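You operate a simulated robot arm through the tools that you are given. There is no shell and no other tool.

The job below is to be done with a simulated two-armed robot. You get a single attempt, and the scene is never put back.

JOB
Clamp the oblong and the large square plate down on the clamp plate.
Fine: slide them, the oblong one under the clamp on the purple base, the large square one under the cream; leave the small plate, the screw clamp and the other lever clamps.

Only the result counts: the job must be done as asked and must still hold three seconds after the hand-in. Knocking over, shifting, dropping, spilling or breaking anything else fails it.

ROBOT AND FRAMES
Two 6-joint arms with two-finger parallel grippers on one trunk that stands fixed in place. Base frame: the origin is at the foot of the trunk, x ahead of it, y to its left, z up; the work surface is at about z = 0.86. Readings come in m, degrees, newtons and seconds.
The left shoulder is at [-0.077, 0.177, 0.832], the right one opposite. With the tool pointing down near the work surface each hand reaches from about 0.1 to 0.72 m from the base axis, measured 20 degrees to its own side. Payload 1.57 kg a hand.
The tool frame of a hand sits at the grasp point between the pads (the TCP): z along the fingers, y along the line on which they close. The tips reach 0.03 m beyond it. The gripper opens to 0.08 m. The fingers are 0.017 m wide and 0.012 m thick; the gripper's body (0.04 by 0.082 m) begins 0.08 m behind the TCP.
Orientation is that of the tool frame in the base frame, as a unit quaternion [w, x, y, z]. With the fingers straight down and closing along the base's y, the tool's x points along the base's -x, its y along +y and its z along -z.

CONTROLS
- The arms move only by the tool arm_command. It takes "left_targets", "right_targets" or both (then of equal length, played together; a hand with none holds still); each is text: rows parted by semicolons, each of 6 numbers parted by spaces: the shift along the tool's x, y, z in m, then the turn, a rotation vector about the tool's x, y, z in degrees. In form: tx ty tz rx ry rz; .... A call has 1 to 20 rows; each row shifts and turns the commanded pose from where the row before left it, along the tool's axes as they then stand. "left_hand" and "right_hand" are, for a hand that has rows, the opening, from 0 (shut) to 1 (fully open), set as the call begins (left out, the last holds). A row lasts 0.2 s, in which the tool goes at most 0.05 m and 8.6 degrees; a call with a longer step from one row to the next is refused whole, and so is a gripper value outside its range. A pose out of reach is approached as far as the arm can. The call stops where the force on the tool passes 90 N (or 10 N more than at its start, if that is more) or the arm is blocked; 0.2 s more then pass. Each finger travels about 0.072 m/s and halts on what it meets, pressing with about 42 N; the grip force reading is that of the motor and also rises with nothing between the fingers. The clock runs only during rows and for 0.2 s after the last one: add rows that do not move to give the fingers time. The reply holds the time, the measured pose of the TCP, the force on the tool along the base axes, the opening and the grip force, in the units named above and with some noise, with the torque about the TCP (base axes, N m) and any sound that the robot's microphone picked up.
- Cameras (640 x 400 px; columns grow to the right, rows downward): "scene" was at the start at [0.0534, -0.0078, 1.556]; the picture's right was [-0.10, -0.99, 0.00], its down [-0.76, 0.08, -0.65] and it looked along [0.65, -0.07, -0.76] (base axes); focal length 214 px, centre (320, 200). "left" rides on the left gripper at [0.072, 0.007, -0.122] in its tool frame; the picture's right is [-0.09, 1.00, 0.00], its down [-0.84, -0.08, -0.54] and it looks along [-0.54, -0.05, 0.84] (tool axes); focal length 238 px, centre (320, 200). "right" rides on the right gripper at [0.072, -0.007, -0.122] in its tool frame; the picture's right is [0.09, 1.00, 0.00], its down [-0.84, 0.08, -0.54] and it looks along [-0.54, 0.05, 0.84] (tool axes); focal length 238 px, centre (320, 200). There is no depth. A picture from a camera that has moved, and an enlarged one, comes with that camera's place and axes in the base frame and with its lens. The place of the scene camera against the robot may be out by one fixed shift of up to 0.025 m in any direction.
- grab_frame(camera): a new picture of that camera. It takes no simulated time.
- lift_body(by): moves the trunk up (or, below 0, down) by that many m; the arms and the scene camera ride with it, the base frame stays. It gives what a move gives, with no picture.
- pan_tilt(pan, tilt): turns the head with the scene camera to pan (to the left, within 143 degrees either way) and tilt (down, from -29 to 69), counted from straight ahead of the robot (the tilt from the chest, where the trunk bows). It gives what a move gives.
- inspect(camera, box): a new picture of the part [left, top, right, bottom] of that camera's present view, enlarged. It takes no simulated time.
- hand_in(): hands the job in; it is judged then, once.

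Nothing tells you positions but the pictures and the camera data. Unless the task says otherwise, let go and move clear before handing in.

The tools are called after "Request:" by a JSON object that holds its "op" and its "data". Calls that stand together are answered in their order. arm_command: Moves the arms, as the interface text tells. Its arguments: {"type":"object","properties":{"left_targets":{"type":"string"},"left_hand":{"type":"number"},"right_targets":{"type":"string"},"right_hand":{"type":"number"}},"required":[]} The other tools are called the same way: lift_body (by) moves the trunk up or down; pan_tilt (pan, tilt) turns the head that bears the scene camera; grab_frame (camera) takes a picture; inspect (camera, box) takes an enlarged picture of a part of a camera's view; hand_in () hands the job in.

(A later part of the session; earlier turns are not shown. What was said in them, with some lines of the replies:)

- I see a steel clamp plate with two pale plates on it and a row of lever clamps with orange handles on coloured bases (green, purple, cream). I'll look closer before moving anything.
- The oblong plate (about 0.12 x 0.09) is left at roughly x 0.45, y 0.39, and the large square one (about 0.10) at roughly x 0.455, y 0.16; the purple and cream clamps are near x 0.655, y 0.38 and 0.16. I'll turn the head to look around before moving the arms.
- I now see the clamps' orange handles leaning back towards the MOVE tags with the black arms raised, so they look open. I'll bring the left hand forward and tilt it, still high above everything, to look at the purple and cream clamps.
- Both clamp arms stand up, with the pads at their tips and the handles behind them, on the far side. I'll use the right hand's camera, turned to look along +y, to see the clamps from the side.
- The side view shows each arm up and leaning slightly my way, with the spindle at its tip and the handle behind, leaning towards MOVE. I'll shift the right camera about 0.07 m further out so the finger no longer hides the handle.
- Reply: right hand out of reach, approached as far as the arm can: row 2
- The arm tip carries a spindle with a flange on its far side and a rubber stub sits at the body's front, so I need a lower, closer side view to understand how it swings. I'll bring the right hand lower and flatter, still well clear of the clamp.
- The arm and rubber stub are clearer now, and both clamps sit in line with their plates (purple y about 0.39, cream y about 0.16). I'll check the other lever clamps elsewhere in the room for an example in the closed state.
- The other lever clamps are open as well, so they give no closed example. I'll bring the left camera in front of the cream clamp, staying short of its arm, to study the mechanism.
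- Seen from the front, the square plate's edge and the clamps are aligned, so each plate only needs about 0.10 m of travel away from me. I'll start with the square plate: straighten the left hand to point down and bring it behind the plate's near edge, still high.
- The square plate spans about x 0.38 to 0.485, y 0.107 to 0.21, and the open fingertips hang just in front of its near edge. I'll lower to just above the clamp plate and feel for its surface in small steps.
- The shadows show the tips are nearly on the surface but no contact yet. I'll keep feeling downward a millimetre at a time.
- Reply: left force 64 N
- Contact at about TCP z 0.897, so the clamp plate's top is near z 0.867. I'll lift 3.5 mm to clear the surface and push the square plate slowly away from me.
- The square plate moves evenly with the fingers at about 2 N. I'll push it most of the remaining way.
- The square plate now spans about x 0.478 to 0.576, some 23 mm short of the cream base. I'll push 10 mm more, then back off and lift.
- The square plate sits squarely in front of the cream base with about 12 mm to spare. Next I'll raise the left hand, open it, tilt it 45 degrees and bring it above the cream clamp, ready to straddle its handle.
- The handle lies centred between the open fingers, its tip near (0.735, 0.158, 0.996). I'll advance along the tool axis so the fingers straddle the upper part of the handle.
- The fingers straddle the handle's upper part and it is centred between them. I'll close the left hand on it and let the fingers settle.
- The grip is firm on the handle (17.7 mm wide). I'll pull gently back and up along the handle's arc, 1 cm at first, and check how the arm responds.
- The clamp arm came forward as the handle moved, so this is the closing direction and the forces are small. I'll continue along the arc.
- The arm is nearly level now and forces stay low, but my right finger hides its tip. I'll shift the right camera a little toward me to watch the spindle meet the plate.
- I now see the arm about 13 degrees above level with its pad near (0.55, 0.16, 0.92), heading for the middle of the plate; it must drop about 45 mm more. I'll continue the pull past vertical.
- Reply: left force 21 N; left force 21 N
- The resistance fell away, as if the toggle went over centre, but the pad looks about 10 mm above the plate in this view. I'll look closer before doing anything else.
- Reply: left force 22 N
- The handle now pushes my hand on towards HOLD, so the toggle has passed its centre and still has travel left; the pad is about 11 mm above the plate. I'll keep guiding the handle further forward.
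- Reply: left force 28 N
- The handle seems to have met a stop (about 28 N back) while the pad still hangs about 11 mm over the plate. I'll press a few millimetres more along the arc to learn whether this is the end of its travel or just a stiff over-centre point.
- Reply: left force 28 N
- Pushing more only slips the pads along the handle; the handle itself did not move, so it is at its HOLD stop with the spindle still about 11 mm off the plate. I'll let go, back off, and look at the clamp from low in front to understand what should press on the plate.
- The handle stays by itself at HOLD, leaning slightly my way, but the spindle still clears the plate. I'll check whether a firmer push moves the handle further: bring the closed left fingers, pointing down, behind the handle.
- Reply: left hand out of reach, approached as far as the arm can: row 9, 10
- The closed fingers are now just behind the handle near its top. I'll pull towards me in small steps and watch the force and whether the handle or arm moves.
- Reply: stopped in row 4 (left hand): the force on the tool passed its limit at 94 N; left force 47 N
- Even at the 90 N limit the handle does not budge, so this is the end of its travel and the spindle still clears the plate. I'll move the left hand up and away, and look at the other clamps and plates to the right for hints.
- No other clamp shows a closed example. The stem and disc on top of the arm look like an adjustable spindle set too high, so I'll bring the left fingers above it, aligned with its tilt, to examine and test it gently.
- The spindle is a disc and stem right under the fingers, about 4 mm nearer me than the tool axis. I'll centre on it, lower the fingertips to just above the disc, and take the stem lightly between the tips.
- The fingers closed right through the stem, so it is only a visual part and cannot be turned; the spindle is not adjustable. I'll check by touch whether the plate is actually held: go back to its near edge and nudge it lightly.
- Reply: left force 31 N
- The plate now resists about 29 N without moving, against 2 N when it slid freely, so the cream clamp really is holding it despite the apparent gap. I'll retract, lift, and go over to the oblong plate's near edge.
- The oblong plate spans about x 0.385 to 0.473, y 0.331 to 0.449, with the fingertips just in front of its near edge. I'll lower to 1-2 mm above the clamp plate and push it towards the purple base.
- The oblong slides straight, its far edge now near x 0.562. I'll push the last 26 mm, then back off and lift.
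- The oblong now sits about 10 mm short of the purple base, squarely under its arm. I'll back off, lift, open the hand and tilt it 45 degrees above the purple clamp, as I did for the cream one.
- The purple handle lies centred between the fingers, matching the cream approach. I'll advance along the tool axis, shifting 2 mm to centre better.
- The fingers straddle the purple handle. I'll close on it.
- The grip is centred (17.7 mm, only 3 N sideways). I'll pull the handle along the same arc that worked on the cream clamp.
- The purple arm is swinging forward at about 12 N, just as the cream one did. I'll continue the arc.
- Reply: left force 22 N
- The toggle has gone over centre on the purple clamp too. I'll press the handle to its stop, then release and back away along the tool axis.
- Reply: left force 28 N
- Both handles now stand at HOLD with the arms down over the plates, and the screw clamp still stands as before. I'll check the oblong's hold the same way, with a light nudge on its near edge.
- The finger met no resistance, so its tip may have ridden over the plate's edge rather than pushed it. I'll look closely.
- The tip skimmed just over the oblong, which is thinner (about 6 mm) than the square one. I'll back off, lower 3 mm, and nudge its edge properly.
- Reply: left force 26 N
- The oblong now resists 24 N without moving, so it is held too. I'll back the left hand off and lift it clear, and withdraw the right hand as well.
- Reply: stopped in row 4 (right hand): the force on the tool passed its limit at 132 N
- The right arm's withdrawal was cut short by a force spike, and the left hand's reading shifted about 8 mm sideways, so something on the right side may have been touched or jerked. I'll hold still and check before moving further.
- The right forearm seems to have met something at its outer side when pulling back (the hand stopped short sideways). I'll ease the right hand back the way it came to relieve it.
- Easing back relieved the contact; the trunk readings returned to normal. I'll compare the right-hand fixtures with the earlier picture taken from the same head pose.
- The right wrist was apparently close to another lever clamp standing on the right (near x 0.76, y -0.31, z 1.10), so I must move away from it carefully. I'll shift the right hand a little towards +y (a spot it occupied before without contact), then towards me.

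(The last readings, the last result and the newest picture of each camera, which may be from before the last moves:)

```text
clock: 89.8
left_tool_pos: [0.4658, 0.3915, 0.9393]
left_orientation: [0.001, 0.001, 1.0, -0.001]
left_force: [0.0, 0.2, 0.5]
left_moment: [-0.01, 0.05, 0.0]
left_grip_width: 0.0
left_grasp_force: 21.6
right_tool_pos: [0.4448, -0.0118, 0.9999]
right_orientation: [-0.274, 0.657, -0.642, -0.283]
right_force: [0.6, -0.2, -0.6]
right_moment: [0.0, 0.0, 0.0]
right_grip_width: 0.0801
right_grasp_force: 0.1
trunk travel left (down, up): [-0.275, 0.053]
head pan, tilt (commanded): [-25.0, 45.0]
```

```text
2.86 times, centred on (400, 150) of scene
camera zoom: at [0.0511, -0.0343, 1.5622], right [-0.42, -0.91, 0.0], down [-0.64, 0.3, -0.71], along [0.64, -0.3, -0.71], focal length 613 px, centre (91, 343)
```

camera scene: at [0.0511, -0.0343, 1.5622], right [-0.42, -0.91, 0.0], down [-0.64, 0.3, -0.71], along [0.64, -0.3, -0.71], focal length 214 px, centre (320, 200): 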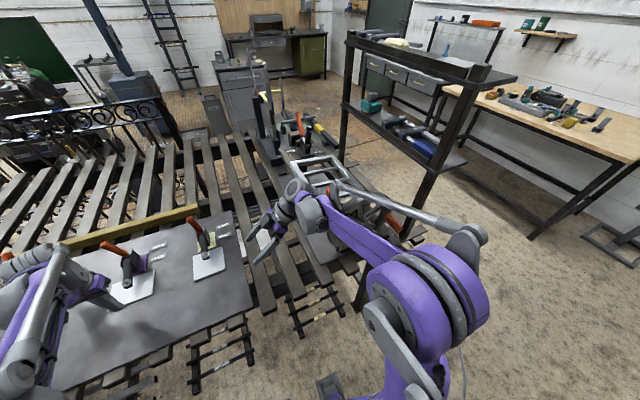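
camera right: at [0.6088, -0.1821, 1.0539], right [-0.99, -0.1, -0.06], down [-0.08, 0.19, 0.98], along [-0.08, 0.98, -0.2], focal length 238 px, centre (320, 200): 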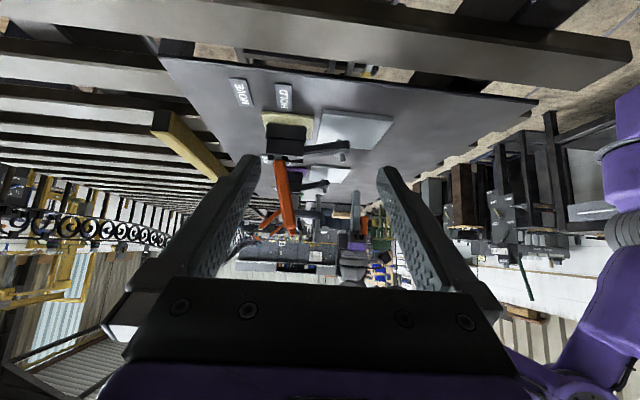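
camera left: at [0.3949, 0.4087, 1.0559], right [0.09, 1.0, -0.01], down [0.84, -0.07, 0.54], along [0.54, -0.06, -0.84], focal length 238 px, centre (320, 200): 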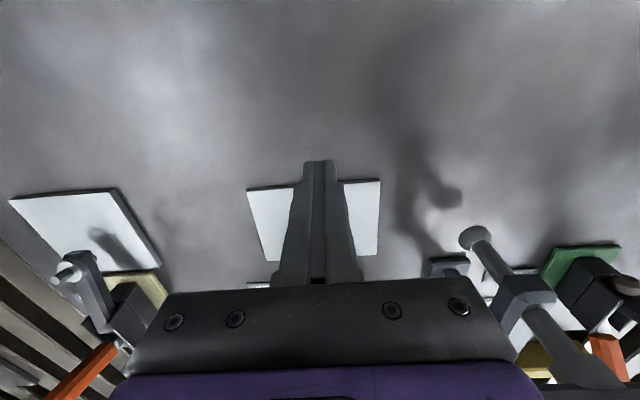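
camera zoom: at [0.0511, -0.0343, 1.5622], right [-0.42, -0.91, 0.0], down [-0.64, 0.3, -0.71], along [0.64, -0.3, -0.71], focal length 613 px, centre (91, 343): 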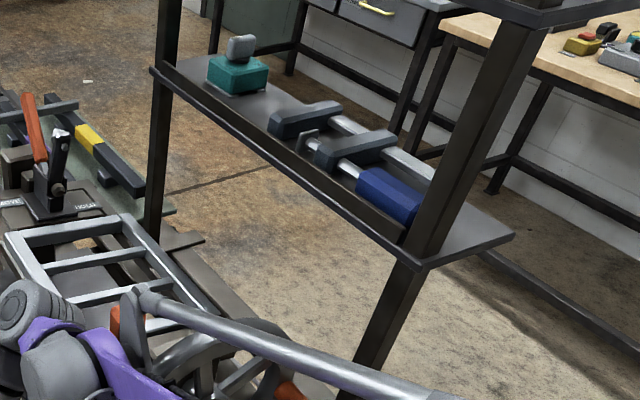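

The right hand is now clear. I'll recreate an early head pose and crop to compare that right-hand lever clamp and its surroundings with how they looked before.

Request:
{"op": "pan_tilt", "data": {"pan": 25, "tilt": 45}}

Request:
{"op": "inspect", "data": {"camera": "scene", "box": [420, 130, 640, 300]}}

Request:
{"op": "grab_frame", "data": {"camera": "scene"}}

Request:
{"op": "inspect", "data": {"camera": "scene", "box": [40, 100, 230, 220]}}

Request:
{"op": "inspect", "data": {"camera": "scene", "box": [220, 120, 420, 245]}}

```text
clock: 91.0
left_tool_pos: [0.4658, 0.3912, 0.939]
left_orientation: [0.001, -0.001, 1.0, -0.001]
left_force: [0.1, -0.4, -1.2]
left_moment: [0.01, -0.01, 0.0]
left_grip_width: 0.0
left_grasp_force: 21.1
right_tool_pos: [0.4454, -0.0112, 0.9993]
right_orientation: [-0.275, 0.657, -0.643, -0.283]
right_force: [-0.1, -0.2, -0.9]
right_moment: [0.02, 0.02, 0.02]
right_grip_width: 0.0803
right_grasp_force: 0.0
trunk travel left (down, up): [-0.275, 0.053]
head pan, tilt (commanded): [25.0, 45.0]
```

```text
2.35 times, centred on (530, 215) of scene
camera zoom: at [0.05, 0.0344, 1.5622], right [0.42, -0.91, 0.0], down [-0.64, -0.3, -0.71], along [0.64, 0.3, -0.71], focal length 505 px, centre (-174, 165)
```

zoom: 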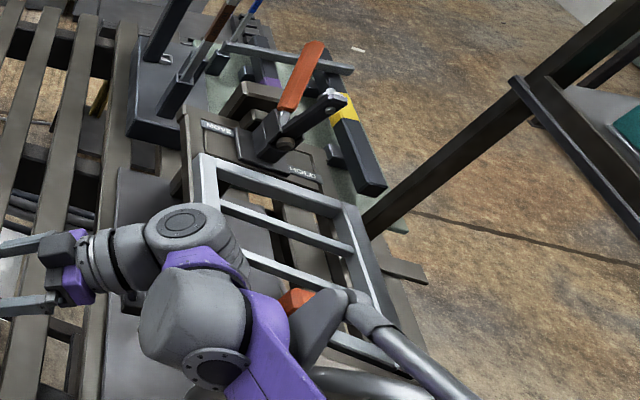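

```text
taken
camera scene: at [0.05, 0.0344, 1.5622], right [0.42, -0.91, 0.0], down [-0.64, -0.3, -0.71], along [0.64, 0.3, -0.71], focal length 214 px, centre (320, 200)
```

scene: 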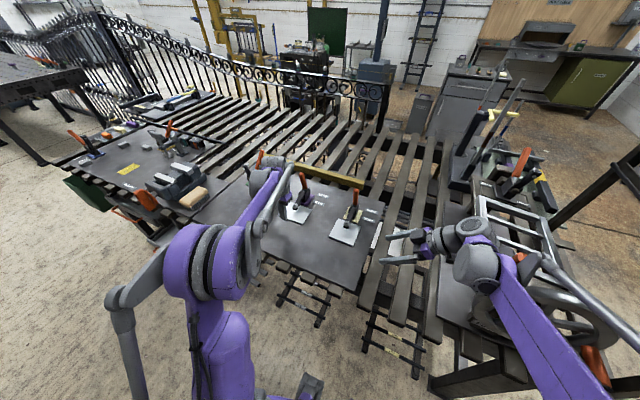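

```text
3.33 times, centred on (135, 160) of scene
camera zoom: at [0.05, 0.0344, 1.5622], right [0.42, -0.91, 0.0], down [-0.64, -0.3, -0.71], along [0.64, 0.3, -0.71], focal length 715 px, centre (937, 333)
```

zoom: 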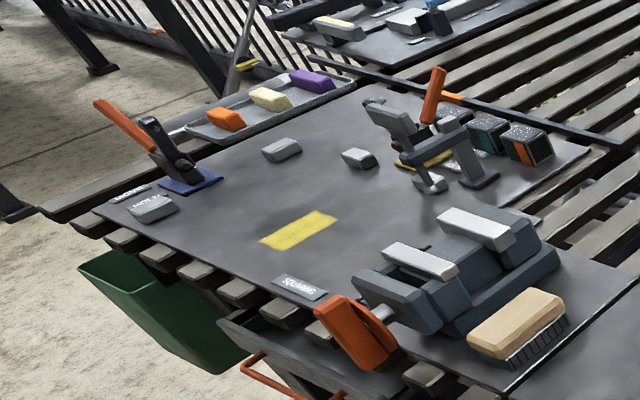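

```text
3.20 times, centred on (320, 182) of scene
camera zoom: at [0.05, 0.0344, 1.5622], right [0.42, -0.91, 0.0], down [-0.64, -0.3, -0.71], along [0.64, 0.3, -0.71], focal length 686 px, centre (320, 256)
```

zoom: 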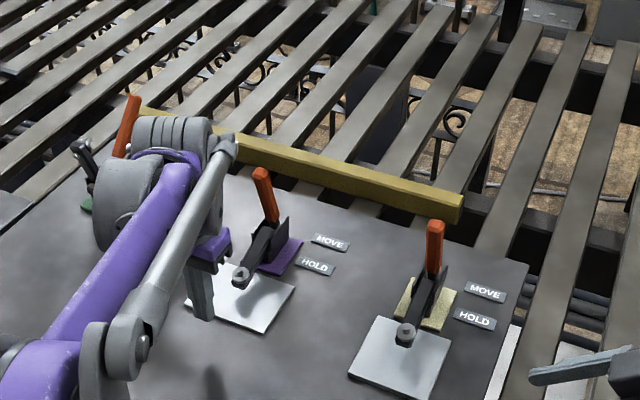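

I'll also recreate the very first head pose and crop to compare the frame, sign and clamp there.

Request:
{"op": "pan_tilt", "data": {"pan": -5.9, "tilt": 49.4}}

Request:
{"op": "grab_frame", "data": {"camera": "scene"}}

Request:
{"op": "inspect", "data": {"camera": "scene", "box": [320, 120, 500, 290]}}

Request:
{"op": "inspect", "data": {"camera": "scene", "box": [80, 140, 320, 290]}}

```text
clock: 91.9
left_tool_pos: [0.4656, 0.391, 0.9391]
left_orientation: [0.001, 0.0, 1.0, 0.0]
left_force: [0.3, 0.6, -0.2]
left_moment: [-0.01, 0.02, 0.02]
left_grip_width: 0.0
left_grasp_force: 21.3
right_tool_pos: [0.4438, -0.0116, 0.9997]
right_orientation: [-0.275, 0.657, -0.643, -0.282]
right_force: [-0.3, -0.4, -1.2]
right_moment: [0.0, 0.03, -0.01]
right_grip_width: 0.08
right_grasp_force: 0.1
trunk travel left (down, up): [-0.275, 0.053]
head pan, tilt (commanded): [-5.9, 49.4]
```

```text
taken
camera scene: at [0.0535, -0.0078, 1.5561], right [-0.1, -0.99, 0.0], down [-0.76, 0.08, -0.65], along [0.65, -0.07, -0.76], focal length 214 px, centre (320, 200)
```

scene: 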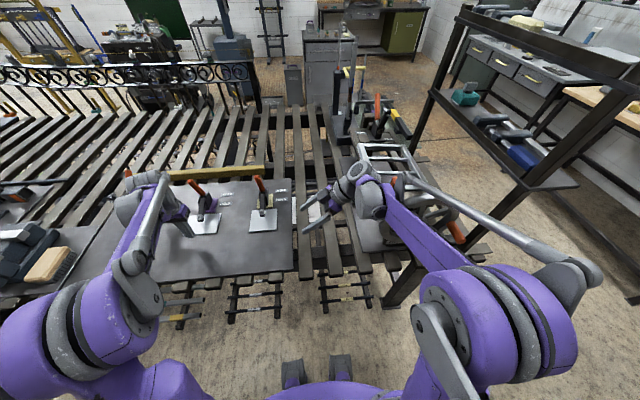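

```text
2.35 times, centred on (410, 205) of scene
camera zoom: at [0.0535, -0.0078, 1.5561], right [-0.1, -0.99, 0.0], down [-0.76, 0.08, -0.65], along [0.65, -0.07, -0.76], focal length 505 px, centre (108, 188)
```

zoom: 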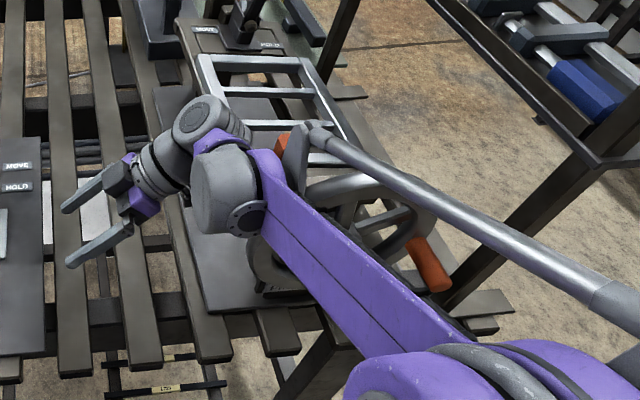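

```text
2.67 times, centred on (200, 215) of scene
camera zoom: at [0.0535, -0.0078, 1.5561], right [-0.1, -0.99, 0.0], down [-0.76, 0.08, -0.65], along [0.65, -0.07, -0.76], focal length 572 px, centre (640, 160)
```

zoom: 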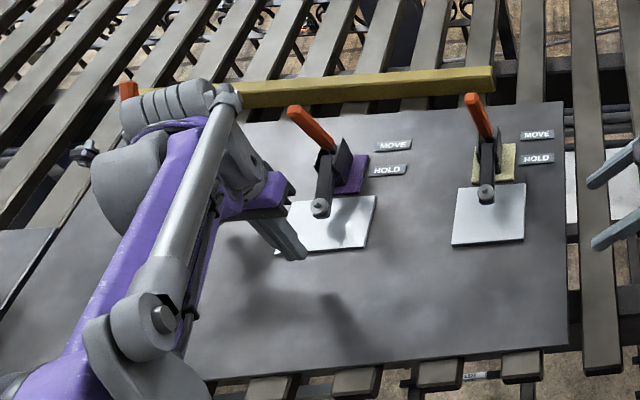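

The right-hand frame, sign, screw handle and clamp line up with the earlier pictures, so nothing there has visibly moved. Now I'll lift the left hand straight up and back towards me, clear of everything.

Request:
{"op": "arm_command", "data": {"left_targets": "0 0 -0.03 0 0 0; 0 0 -0.04 0 0 0; 0 0 -0.04 0 0 0; 0 0 -0.04 0 0 0; 0.035 0 0 0 0 0; 0.035 0 0 0 0 0; 0.035 0 0 0 0 0; 0.03 0 0 0 0 0; 0 0 0 0 0 0"}}

Request:
{"op": "grab_frame", "data": {"camera": "scene"}}

Request:
{"op": "inspect", "data": {"camera": "scene", "box": [80, 140, 320, 290]}}

Request:
{"op": "grab_frame", "data": {"camera": "left"}}

Request:
{"op": "grab_frame", "data": {"camera": "right"}}

```text
clock: 93.9
left_tool_pos: [0.3318, 0.3936, 1.0896]
left_orientation: [0.002, 0.001, 1.0, 0.0]
left_force: [0.8, 1.2, -0.2]
left_moment: [0.01, 0.01, -0.01]
left_grip_width: 0.0
left_grasp_force: 21.6
right_tool_pos: [0.4446, -0.011, 0.9996]
right_orientation: [-0.274, 0.658, -0.642, -0.283]
right_force: [0.0, -0.3, 0.0]
right_moment: [0.0, -0.02, 0.01]
right_grip_width: 0.0801
right_grasp_force: 0.0
trunk travel left (down, up): [-0.275, 0.053]
head pan, tilt (commanded): [-5.9, 49.4]
```

```text
taken
camera scene: at [0.0541, -0.0076, 1.5561], right [-0.1, -0.99, 0.0], down [-0.76, 0.08, -0.65], along [0.65, -0.07, -0.76], focal length 214 px, centre (320, 200)
```

scene: 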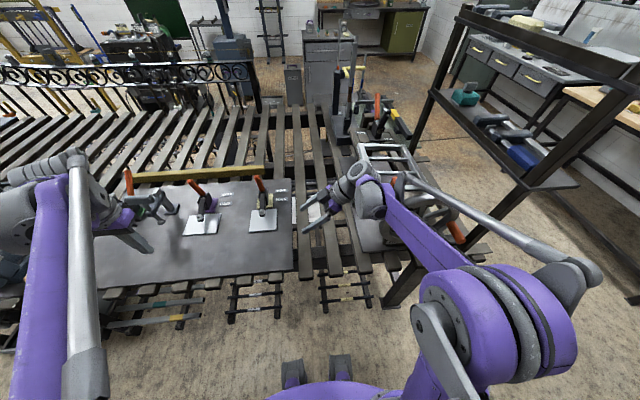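

```text
2.67 times, centred on (200, 215) of scene
camera zoom: at [0.0541, -0.0076, 1.5561], right [-0.1, -0.99, 0.0], down [-0.76, 0.08, -0.65], along [0.65, -0.07, -0.76], focal length 572 px, centre (640, 160)
```

zoom: 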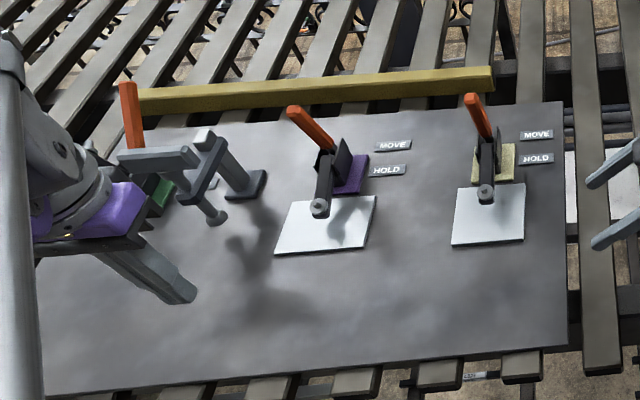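

```text
taken
camera left: at [0.2584, 0.3992, 1.2106], right [0.09, 1.0, 0.0], down [0.84, -0.08, 0.54], along [0.54, -0.05, -0.84], focal length 238 px, centre (320, 200)
```

left: 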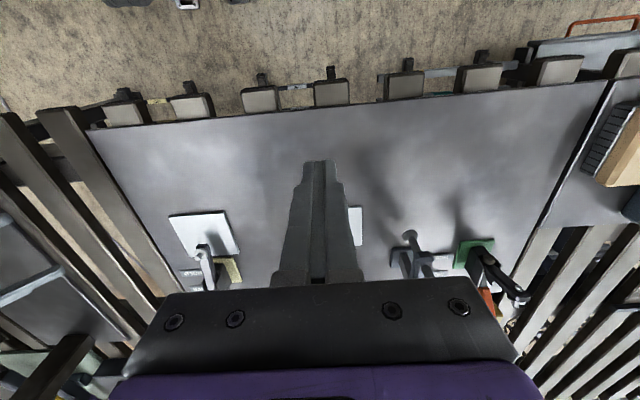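

```text
taken
camera right: at [0.456, -0.1491, 1.0327], right [-0.99, -0.09, -0.06], down [-0.08, 0.18, 0.98], along [-0.07, 0.98, -0.19], focal length 238 px, centre (320, 200)
```

right: 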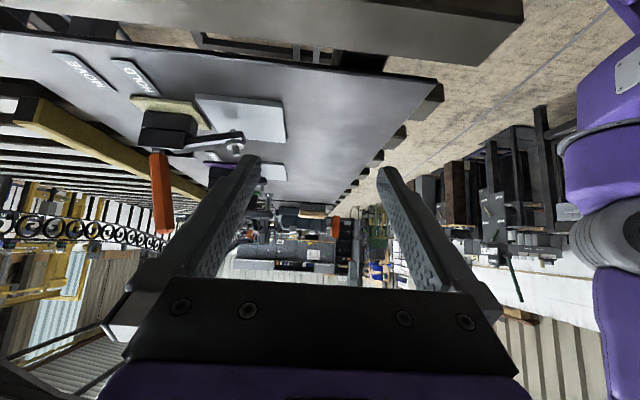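

Both plates lie under their clamps, the oblong on purple and the large square on cream. Both handles are at HOLD, and each plate resisted a 24–29 N nudge without moving. The screw clamp and the green clamp look unmoved, and so do the fixtures on the right, although my right arm knocked against something there when I withdrew it. Both hands are clear, so I'm handing in.

Request:
{"op": "hand_in", "data": {}}

```text
The job is handed in.
```

I slid both plates into place and clamped them: the oblong under the purple-base clamp and the large square under the cream. I then handed the job in. I don't have the verdict.

- **Hold:** Both handles are at HOLD. I nudged each plate: the square took about 29 N and the oblong about 24 N without moving. The square slid at about 2 N and the oblong at 1 N or less before clamping.
- **Visible gap:** On the cream clamp, the pad looks about 11 mm above the plate in the pictures, even with the handle at its stop. I could not explain that, and I relied on the nudge tests instead. I did not measure the gap on the purple clamp.
- **Right arm contact:** As I withdrew the right arm it hit something on the right side. The force spiked to 132 N and the trunk leaned slightly until I eased back. I never identified what it hit. The fixtures there, including the lever clamp on that side, looked unmoved against earlier pictures, though a shift of up to about 1 cm would be hard to see.
- **Left alone:** The screw clamp and the green clamp look as they did at the start. I did not touch the small plate, but I never clearly identified it in the pictures.
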